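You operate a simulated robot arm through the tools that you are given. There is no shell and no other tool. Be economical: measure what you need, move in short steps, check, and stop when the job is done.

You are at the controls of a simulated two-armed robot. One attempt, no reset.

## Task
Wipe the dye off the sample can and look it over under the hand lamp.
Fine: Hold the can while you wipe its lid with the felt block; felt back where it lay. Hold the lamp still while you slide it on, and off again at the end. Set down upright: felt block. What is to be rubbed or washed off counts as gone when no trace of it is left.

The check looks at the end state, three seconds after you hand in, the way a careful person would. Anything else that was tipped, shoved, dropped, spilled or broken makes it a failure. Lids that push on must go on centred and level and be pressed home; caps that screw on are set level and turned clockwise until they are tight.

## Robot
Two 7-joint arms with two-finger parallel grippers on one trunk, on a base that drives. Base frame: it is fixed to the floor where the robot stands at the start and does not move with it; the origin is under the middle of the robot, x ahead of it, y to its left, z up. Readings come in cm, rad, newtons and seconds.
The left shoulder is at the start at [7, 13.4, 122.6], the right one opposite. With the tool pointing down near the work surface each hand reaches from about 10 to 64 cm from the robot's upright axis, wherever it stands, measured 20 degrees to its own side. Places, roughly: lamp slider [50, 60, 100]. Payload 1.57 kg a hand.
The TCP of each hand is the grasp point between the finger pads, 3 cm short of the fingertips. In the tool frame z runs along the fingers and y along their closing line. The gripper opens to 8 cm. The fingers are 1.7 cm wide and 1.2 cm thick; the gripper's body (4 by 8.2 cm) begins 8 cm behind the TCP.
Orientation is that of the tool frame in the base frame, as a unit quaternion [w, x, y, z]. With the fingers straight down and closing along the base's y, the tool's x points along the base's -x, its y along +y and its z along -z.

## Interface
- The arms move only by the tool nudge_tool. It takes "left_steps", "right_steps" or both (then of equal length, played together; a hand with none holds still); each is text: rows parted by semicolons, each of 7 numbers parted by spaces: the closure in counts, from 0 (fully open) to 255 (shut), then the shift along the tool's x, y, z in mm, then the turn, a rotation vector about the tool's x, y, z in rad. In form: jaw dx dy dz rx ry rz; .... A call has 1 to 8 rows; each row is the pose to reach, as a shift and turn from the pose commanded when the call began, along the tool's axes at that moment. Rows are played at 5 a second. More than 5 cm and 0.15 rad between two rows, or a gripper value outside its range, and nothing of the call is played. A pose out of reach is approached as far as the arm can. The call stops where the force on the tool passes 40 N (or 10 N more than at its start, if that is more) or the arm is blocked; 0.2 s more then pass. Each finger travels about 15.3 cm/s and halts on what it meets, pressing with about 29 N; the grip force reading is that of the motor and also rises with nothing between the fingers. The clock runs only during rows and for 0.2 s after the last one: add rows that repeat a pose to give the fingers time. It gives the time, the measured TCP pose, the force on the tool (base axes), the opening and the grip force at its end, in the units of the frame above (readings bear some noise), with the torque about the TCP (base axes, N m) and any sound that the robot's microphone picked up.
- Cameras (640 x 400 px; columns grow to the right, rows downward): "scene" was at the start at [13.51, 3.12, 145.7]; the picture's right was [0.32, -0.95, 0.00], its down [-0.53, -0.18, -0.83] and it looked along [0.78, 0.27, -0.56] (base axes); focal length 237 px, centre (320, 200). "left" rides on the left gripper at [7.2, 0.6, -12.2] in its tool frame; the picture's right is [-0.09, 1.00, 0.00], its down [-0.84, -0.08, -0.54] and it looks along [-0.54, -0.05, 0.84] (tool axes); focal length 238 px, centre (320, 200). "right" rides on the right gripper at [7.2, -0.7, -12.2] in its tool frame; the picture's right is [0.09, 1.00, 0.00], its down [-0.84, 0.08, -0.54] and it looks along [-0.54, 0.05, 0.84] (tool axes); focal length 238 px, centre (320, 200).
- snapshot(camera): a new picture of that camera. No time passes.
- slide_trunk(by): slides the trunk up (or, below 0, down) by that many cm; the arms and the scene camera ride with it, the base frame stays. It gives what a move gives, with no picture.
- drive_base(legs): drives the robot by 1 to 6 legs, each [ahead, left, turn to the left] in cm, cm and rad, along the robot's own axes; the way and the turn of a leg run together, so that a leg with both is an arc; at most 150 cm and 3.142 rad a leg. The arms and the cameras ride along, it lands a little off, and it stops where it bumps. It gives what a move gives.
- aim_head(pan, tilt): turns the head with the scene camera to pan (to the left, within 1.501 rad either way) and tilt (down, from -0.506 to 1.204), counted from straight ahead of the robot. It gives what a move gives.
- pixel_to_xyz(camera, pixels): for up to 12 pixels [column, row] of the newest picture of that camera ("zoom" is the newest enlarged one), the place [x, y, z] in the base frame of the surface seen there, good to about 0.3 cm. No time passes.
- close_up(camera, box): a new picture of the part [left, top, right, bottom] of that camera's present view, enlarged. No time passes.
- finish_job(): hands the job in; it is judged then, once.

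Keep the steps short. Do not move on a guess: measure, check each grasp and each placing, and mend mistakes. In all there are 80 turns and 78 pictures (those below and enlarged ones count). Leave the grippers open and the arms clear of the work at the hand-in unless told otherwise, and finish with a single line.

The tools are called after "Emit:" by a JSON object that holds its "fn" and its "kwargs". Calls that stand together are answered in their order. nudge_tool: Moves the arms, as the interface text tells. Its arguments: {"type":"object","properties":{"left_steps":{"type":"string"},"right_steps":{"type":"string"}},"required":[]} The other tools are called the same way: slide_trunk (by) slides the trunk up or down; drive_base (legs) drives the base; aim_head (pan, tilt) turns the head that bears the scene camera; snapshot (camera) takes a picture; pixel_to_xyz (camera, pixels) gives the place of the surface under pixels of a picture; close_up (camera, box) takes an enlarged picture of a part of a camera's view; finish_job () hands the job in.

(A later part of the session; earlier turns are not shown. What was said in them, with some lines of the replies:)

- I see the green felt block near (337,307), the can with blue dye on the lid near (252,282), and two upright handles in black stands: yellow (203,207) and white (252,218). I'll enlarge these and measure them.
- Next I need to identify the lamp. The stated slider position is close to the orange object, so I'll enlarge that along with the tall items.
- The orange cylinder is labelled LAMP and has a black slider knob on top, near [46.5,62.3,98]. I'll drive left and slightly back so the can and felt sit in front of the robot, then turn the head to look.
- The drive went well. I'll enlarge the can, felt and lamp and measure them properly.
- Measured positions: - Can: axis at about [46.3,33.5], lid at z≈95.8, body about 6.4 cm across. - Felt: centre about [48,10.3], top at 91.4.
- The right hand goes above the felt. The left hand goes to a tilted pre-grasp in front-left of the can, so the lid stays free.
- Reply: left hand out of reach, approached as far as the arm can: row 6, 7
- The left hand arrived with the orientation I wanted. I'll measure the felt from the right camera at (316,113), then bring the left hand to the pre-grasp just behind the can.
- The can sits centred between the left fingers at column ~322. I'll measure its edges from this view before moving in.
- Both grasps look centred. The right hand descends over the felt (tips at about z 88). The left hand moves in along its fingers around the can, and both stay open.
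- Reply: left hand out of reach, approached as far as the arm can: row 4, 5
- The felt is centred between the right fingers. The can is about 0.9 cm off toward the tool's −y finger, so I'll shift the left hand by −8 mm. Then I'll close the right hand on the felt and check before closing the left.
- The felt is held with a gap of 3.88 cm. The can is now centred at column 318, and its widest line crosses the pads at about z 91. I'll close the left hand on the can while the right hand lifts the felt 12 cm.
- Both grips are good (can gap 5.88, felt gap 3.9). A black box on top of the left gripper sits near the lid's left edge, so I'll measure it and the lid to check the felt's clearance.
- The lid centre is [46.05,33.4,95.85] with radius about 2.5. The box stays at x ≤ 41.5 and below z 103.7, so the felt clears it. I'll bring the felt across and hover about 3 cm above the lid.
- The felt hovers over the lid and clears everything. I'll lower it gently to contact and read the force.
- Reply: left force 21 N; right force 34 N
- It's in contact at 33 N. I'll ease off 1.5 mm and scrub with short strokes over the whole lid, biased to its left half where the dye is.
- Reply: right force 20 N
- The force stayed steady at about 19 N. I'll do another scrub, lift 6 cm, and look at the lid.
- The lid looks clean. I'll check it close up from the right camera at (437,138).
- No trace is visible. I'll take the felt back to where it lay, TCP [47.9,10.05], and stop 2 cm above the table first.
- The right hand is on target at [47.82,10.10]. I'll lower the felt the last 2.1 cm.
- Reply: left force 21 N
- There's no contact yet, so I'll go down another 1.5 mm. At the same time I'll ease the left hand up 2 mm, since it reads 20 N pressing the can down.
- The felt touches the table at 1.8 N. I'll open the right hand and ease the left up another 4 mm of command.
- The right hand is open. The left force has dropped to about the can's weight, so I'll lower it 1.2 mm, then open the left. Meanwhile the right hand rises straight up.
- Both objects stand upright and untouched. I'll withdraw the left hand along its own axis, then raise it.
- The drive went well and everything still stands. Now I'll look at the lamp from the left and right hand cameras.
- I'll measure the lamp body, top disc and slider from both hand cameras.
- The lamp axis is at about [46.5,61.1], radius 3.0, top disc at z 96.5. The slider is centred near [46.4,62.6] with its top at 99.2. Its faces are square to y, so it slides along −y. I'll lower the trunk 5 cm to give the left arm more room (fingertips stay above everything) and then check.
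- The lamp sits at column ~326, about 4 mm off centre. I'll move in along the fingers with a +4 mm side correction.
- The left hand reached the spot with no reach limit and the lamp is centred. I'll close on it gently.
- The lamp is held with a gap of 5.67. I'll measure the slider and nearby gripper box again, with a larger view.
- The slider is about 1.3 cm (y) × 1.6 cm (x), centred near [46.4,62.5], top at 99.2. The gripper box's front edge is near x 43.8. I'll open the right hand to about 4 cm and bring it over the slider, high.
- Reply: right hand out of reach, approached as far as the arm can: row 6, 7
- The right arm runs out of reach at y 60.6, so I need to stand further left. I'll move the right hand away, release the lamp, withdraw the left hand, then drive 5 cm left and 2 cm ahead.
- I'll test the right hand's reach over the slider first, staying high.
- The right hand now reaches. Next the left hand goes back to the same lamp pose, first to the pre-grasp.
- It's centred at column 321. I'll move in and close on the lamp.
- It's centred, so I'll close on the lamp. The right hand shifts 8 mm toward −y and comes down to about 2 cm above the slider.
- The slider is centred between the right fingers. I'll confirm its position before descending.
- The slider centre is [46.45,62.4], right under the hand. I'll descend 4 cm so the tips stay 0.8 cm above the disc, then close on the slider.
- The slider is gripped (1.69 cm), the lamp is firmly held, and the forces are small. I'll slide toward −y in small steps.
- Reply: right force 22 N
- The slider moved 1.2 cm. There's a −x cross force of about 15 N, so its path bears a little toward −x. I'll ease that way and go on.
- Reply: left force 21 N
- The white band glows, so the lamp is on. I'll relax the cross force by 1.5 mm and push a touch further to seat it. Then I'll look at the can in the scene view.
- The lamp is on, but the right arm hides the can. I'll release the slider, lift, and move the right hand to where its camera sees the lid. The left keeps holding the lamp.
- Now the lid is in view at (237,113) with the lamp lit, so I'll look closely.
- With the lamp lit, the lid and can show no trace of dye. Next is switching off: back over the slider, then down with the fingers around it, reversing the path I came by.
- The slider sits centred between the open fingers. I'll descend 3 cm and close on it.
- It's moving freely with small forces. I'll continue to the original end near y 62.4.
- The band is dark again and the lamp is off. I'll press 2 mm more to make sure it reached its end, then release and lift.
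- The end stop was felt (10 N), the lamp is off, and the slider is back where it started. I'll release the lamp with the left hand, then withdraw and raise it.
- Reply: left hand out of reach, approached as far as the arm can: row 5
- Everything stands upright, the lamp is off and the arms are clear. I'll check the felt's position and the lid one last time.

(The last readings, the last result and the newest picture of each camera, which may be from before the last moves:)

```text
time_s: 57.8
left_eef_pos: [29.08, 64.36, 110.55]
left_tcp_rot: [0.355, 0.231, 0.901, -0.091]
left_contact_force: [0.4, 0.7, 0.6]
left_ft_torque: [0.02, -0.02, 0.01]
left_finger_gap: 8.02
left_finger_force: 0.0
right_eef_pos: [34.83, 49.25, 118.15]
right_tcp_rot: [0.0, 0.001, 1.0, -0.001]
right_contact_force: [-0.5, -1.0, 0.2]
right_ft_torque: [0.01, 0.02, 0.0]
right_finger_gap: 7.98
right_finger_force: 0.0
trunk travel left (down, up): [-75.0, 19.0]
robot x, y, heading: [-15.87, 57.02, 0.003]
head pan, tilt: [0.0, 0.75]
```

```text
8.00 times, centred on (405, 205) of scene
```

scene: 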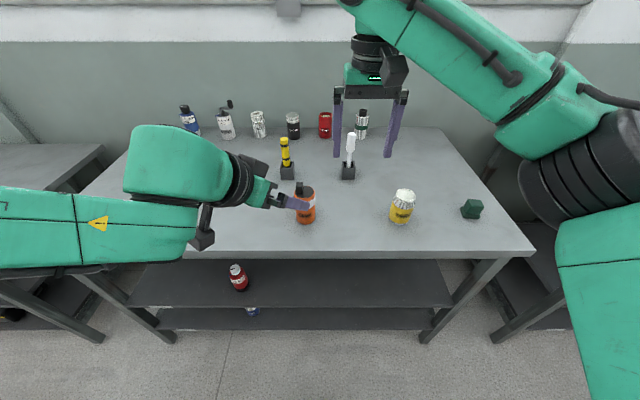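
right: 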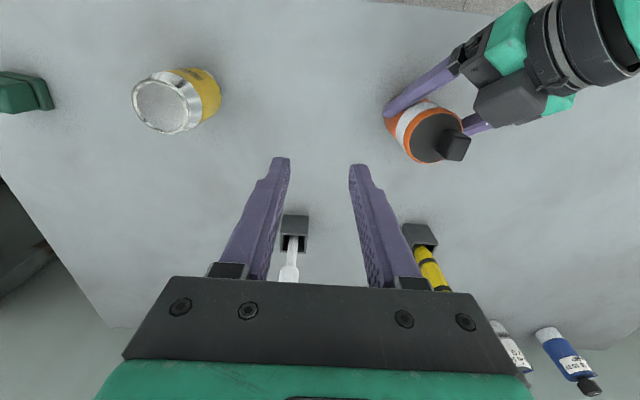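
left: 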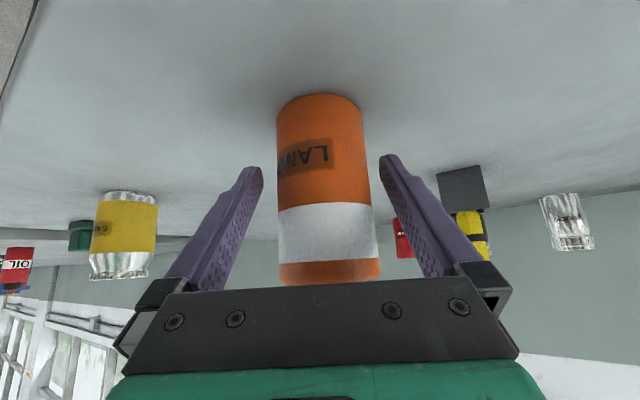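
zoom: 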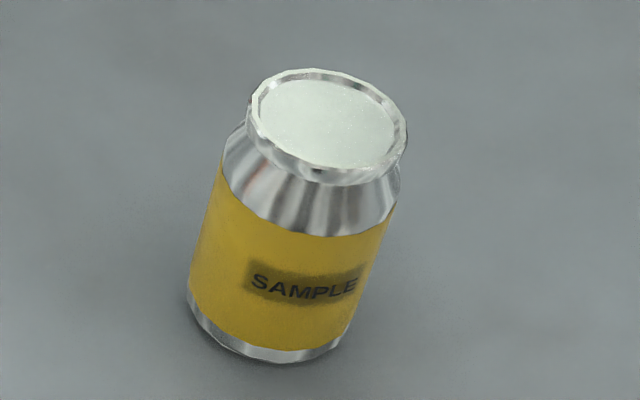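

The felt reads y≈12.2 at its top, where I expected about 10.3, so I'll measure it more carefully.

Emit:
{"fn": "close_up", "kwargs": {"camera": "scene", "box": [445, 185, 495, 230]}}

Emit:
{"fn": "pixel_to_xyz", "kwargs": {"camera": "zoom", "pixels": [[290, 130], [340, 120], [380, 130], [320, 170], [250, 200], [300, 230], [360, 230], [400, 180], [340, 100], [270, 110], [230, 190], [440, 230]]}}

```text
8.89 times, centred on (470, 208) of scene
```

zoom: 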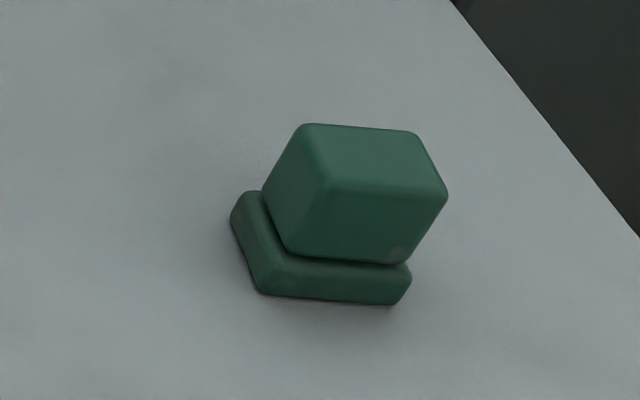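

```text
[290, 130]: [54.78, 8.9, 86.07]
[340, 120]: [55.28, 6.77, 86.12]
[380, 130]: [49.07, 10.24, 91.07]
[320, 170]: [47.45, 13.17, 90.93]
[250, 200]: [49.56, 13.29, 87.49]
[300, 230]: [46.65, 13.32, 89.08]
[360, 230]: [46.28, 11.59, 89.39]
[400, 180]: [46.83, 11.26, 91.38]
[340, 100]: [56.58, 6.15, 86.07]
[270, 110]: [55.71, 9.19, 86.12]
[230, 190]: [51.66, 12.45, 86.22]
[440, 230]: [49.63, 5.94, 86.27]
```

The felt may lie about 1 cm too far left of its original spot (centre y ≈11.4 instead of 10.3). I'll drive back in front of it and measure it from above, the same way I did at the start.

Emit:
{"fn": "drive_base", "kwargs": {"legs": [[0, -32, 0], [10, 0, 0]]}}

Emit:
{"fn": "close_up", "kwargs": {"camera": "scene", "box": [350, 215, 410, 265]}}

```text
time_s: 60.7
left_eef_pos: [38.58, 33.48, 110.84]
left_tcp_rot: [0.356, 0.228, 0.902, -0.089]
left_contact_force: [0.2, 0.6, -0.2]
left_ft_torque: [0.0, 0.01, 0.02]
left_finger_gap: 7.99
left_finger_force: 0.0
right_eef_pos: [44.41, 18.59, 118.62]
right_tcp_rot: [0.001, -0.003, 1.0, 0.0]
right_contact_force: [-0.3, -0.4, 0.7]
right_ft_torque: [0.01, -0.01, -0.03]
right_finger_gap: 8.0
right_finger_force: 0.0
trunk travel left (down, up): [-75.0, 19.0]
robot x, y, heading: [-6.0, 25.99, 0.012]
head pan, tilt: [0.0, 0.75]
```

```text
8.00 times, centred on (380, 240) of scene
```

zoom: 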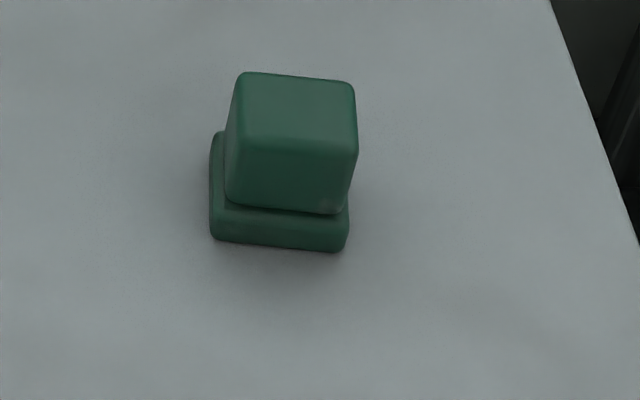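

Relative to the table's right edge, the felt is indeed about 1.1 cm too far left, so it was dragged on release. I'll mend this: right hand above it, look, regrip, and shift it back.

Emit:
{"fn": "nudge_tool", "kwargs": {"right_steps": "0 -9 -19 34 0 0 0.025; 0 -18 -38 68 0 0 0.05; 0 -26 -57 102 0 0 0.075; 0 -35 -76 136 0 0 0.1; 0 -35 -76 136 0 0 0.1"}}

Emit:
{"fn": "snapshot", "kwargs": {"camera": "right"}}

Emit:
{"fn": "pixel_to_xyz", "kwargs": {"camera": "right", "pixels": [[320, 100], [320, 115], [310, 115], [330, 115], [340, 115]]}}

```text
time_s: 61.9
left_eef_pos: [38.8, 33.56, 110.81]
left_tcp_rot: [0.355, 0.228, 0.902, -0.089]
left_contact_force: [-0.2, 1.0, -1.2]
left_ft_torque: [-0.01, 0.03, 0.03]
left_finger_gap: 8.01
left_finger_force: 0.0
right_eef_pos: [48.22, 11.04, 104.79]
right_tcp_rot: [0.0, 0.046, 0.999, 0.001]
right_contact_force: [-0.1, -0.2, -0.2]
right_ft_torque: [0.0, -0.01, 0.01]
right_finger_gap: 8.01
right_finger_force: 0.1
trunk travel left (down, up): [-75.0, 19.0]
robot x, y, heading: [-5.7, 25.62, 0.001]
head pan, tilt: [0.0, 0.75]
```

```text
11 pictures are left
```

right: 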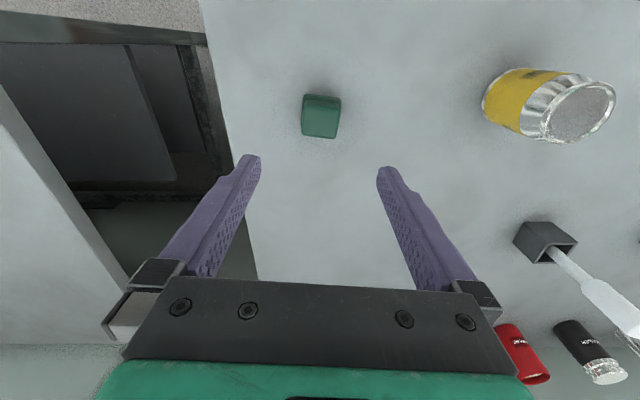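

```text
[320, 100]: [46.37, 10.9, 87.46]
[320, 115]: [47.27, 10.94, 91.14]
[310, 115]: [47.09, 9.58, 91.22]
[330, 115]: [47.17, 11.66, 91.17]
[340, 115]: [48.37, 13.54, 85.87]
```

Seen from above, the felt is at y≈11.0, x unchanged. It lay at about 9.9 before, so I'll descend over it and grip.

Emit:
{"fn": "nudge_tool", "kwargs": {"right_steps": "0 0 0 45 0 0 0; 0 0 0 90 0 0 0; 0 0 0 120 0 0 0; 0 0 0 138 0 0 0; 0 0 0 138 0 0 0; 80 0 0 138 0 0 0; 160 0 0 138 0 0 0; 255 0 0 138 0 0 0"}}

Emit:
{"fn": "snapshot", "kwargs": {"camera": "right"}}

```text
time_s: 63.7
left_eef_pos: [38.97, 33.61, 110.74]
left_tcp_rot: [0.355, 0.229, 0.902, -0.089]
left_contact_force: [-0.7, 0.1, 0.3]
left_ft_torque: [0.01, -0.02, -0.01]
left_finger_gap: 7.99
left_finger_force: 0.1
right_eef_pos: [48.29, 11.02, 90.78]
right_tcp_rot: [0.0, 0.047, 0.999, 0.0]
right_contact_force: [-0.1, 0.6, 1.1]
right_ft_torque: [0.02, -0.02, -0.02]
right_finger_gap: 3.86
right_finger_force: 28.9
trunk travel left (down, up): [-75.0, 19.0]
robot x, y, heading: [-6.14, 25.39, 0.011]
head pan, tilt: [0.0, 0.75]
```

```text
10 pictures are left
```

right: 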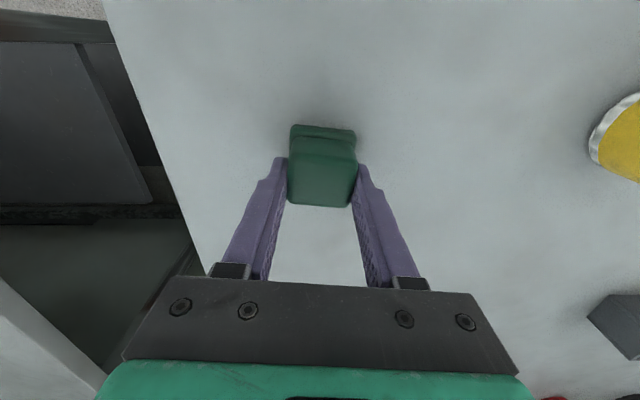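

The felt is gripped. Against the table edge and can in the original view from this height, it is about 8 mm too far left. I'll lift 3 mm, shift −8 mm in y, and set it down.

Emit:
{"fn": "nudge_tool", "kwargs": {"right_steps": "255 0 0 -4 0 0 0; 255 -0.8 -4 -4 0 0 0; 255 -0.8 -8 -4 0 0 0; 255 -0.8 -8 -4 0 0 0; 255 -0.8 -8 -1 0 0 0; 255 -0.8 -8 0 0 0 0; 255 -0.8 -8 0 0 0 0"}}

Emit:
{"fn": "nudge_tool", "kwargs": {"right_steps": "150 0 0 0 0 0 0; 125 0 0 0 0 0 0; 115 0 0 0 0 0 0; 90 0 0 0 0 0 0; 50 0 0 0 0 0 0; 0 0 0 0 0 0 0"}}

Emit:
{"fn": "snapshot", "kwargs": {"camera": "right"}}

```text
time_s: 65.3
left_eef_pos: [38.85, 33.56, 110.81]
left_tcp_rot: [0.356, 0.228, 0.902, -0.089]
left_contact_force: [-0.3, -0.1, -1.0]
left_ft_torque: [0.0, -0.04, 0.01]
left_finger_gap: 8.01
left_finger_force: 0.0
right_eef_pos: [48.44, 10.26, 90.96]
right_tcp_rot: [0.0, 0.047, 0.999, 0.0]
right_contact_force: [0.2, -0.4, 0.7]
right_ft_torque: [-0.01, -0.01, -0.02]
right_finger_gap: 3.88
right_finger_force: 29.4
trunk travel left (down, up): [-75.0, 19.0]
robot x, y, heading: [-6.1, 25.73, 0.007]
head pan, tilt: [0.0, 0.75]
```

```text
time_s: 66.7
left_eef_pos: [38.81, 33.62, 110.77]
left_tcp_rot: [0.355, 0.228, 0.902, -0.09]
left_contact_force: [-0.3, 0.2, -0.6]
left_ft_torque: [0.02, -0.03, 0.0]
left_finger_gap: 8.01
left_finger_force: 0.0
right_eef_pos: [48.25, 10.26, 90.91]
right_tcp_rot: [-0.001, 0.048, 0.999, 0.0]
right_contact_force: [0.9, -0.2, 0.0]
right_ft_torque: [-0.01, -0.03, 0.02]
right_finger_gap: 8.0
right_finger_force: 0.2
trunk travel left (down, up): [-75.0, 19.0]
robot x, y, heading: [-5.68, 25.77, 0.007]
head pan, tilt: [0.0, 0.75]
```

```text
9 pictures are left
```

right: 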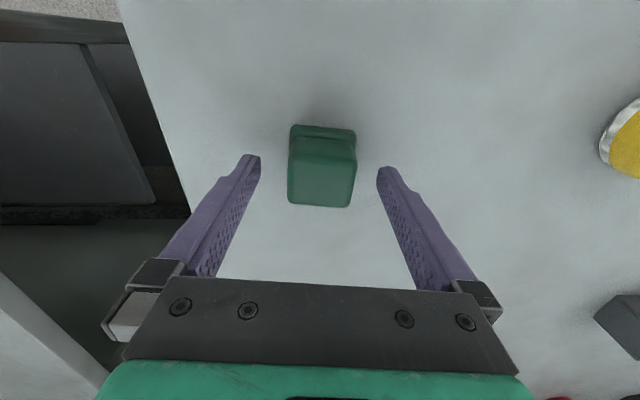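

The table edge, can and felt now match the original view, and the felt stayed put on release. I'll raise the right hand straight up and check it wasn't dragged.

Emit:
{"fn": "nudge_tool", "kwargs": {"right_steps": "0 0 0 -15 0 0 0; 0 0 0 -40 0 0 0; 0 0 0 -80 0 0 0; 0 0 0 -120 0 0 0; 0 0 0 -160 0 0 0; 0 0 0 -200 0 0 0; 0 0 0 -200 0 0 0"}}

Emit:
{"fn": "drive_base", "kwargs": {"legs": [[-14, 0, 0]]}}

Emit:
{"fn": "snapshot", "kwargs": {"camera": "scene"}}

Emit:
{"fn": "close_up", "kwargs": {"camera": "scene", "box": [240, 170, 420, 260]}}

```text
time_s: 68.3
left_eef_pos: [38.8, 33.44, 110.6]
left_tcp_rot: [0.355, 0.229, 0.902, -0.09]
left_contact_force: [0.2, 0.2, 0.2]
left_ft_torque: [0.02, 0.0, 0.0]
left_finger_gap: 7.98
left_finger_force: 0.0
right_eef_pos: [48.18, 10.36, 111.0]
right_tcp_rot: [-0.001, 0.047, 0.999, 0.0]
right_contact_force: [0.6, -0.6, 0.8]
right_ft_torque: [-0.01, -0.01, 0.01]
right_finger_gap: 8.02
right_finger_force: 0.0
trunk travel left (down, up): [-75.0, 19.0]
robot x, y, heading: [-5.95, 25.81, 0.007]
head pan, tilt: [0.0, 0.75]
```

```text
time_s: 69.6
left_eef_pos: [25.22, 33.5, 110.65]
left_tcp_rot: [0.355, 0.227, 0.902, -0.089]
left_contact_force: [0.3, 0.1, -0.1]
left_ft_torque: [0.04, 0.01, 0.0]
left_finger_gap: 8.03
left_finger_force: 0.0
right_eef_pos: [34.54, 10.22, 110.81]
right_tcp_rot: [-0.001, 0.047, 0.999, 0.0]
right_contact_force: [-0.2, 0.7, -0.2]
right_ft_torque: [0.03, -0.01, 0.0]
right_finger_gap: 8.01
right_finger_force: 0.1
trunk travel left (down, up): [-75.0, 19.0]
robot x, y, heading: [-19.82, 25.88, 0.008]
head pan, tilt: [0.0, 0.75]
```

```text
8 pictures are left
```

scene: 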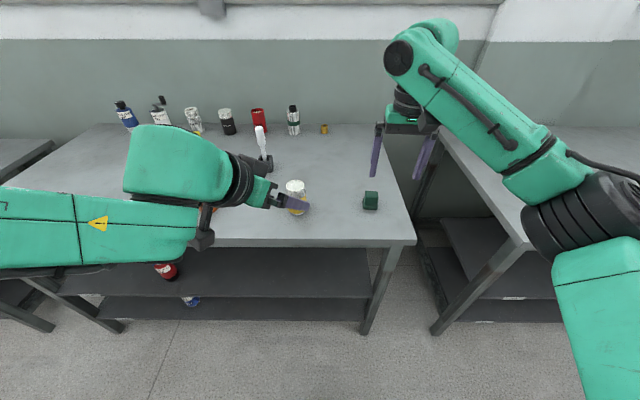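

```text
3.56 times, centred on (330, 215) of scene
```

zoom: 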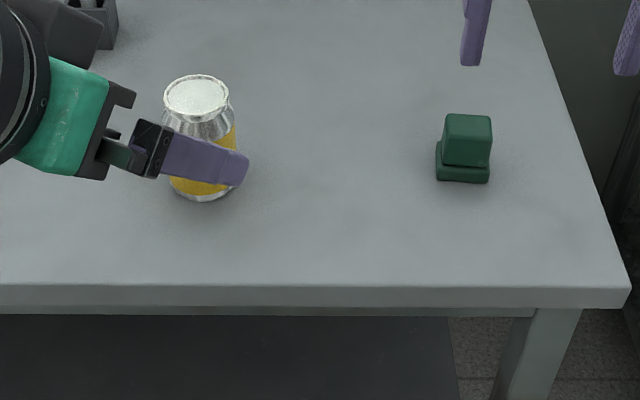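

The felt is upright where it first lay, the can is clean and standing, the lamp is off, and both grippers are open and clear. I'm handing in.

Emit:
{"fn": "finish_job", "kwargs": {}}

```text
The job is handed in.
```

The can's lid is wiped with no dye visible under the lit lamp, the lamp is off again, and the felt block stands upright within a few millimetres of where it lay.
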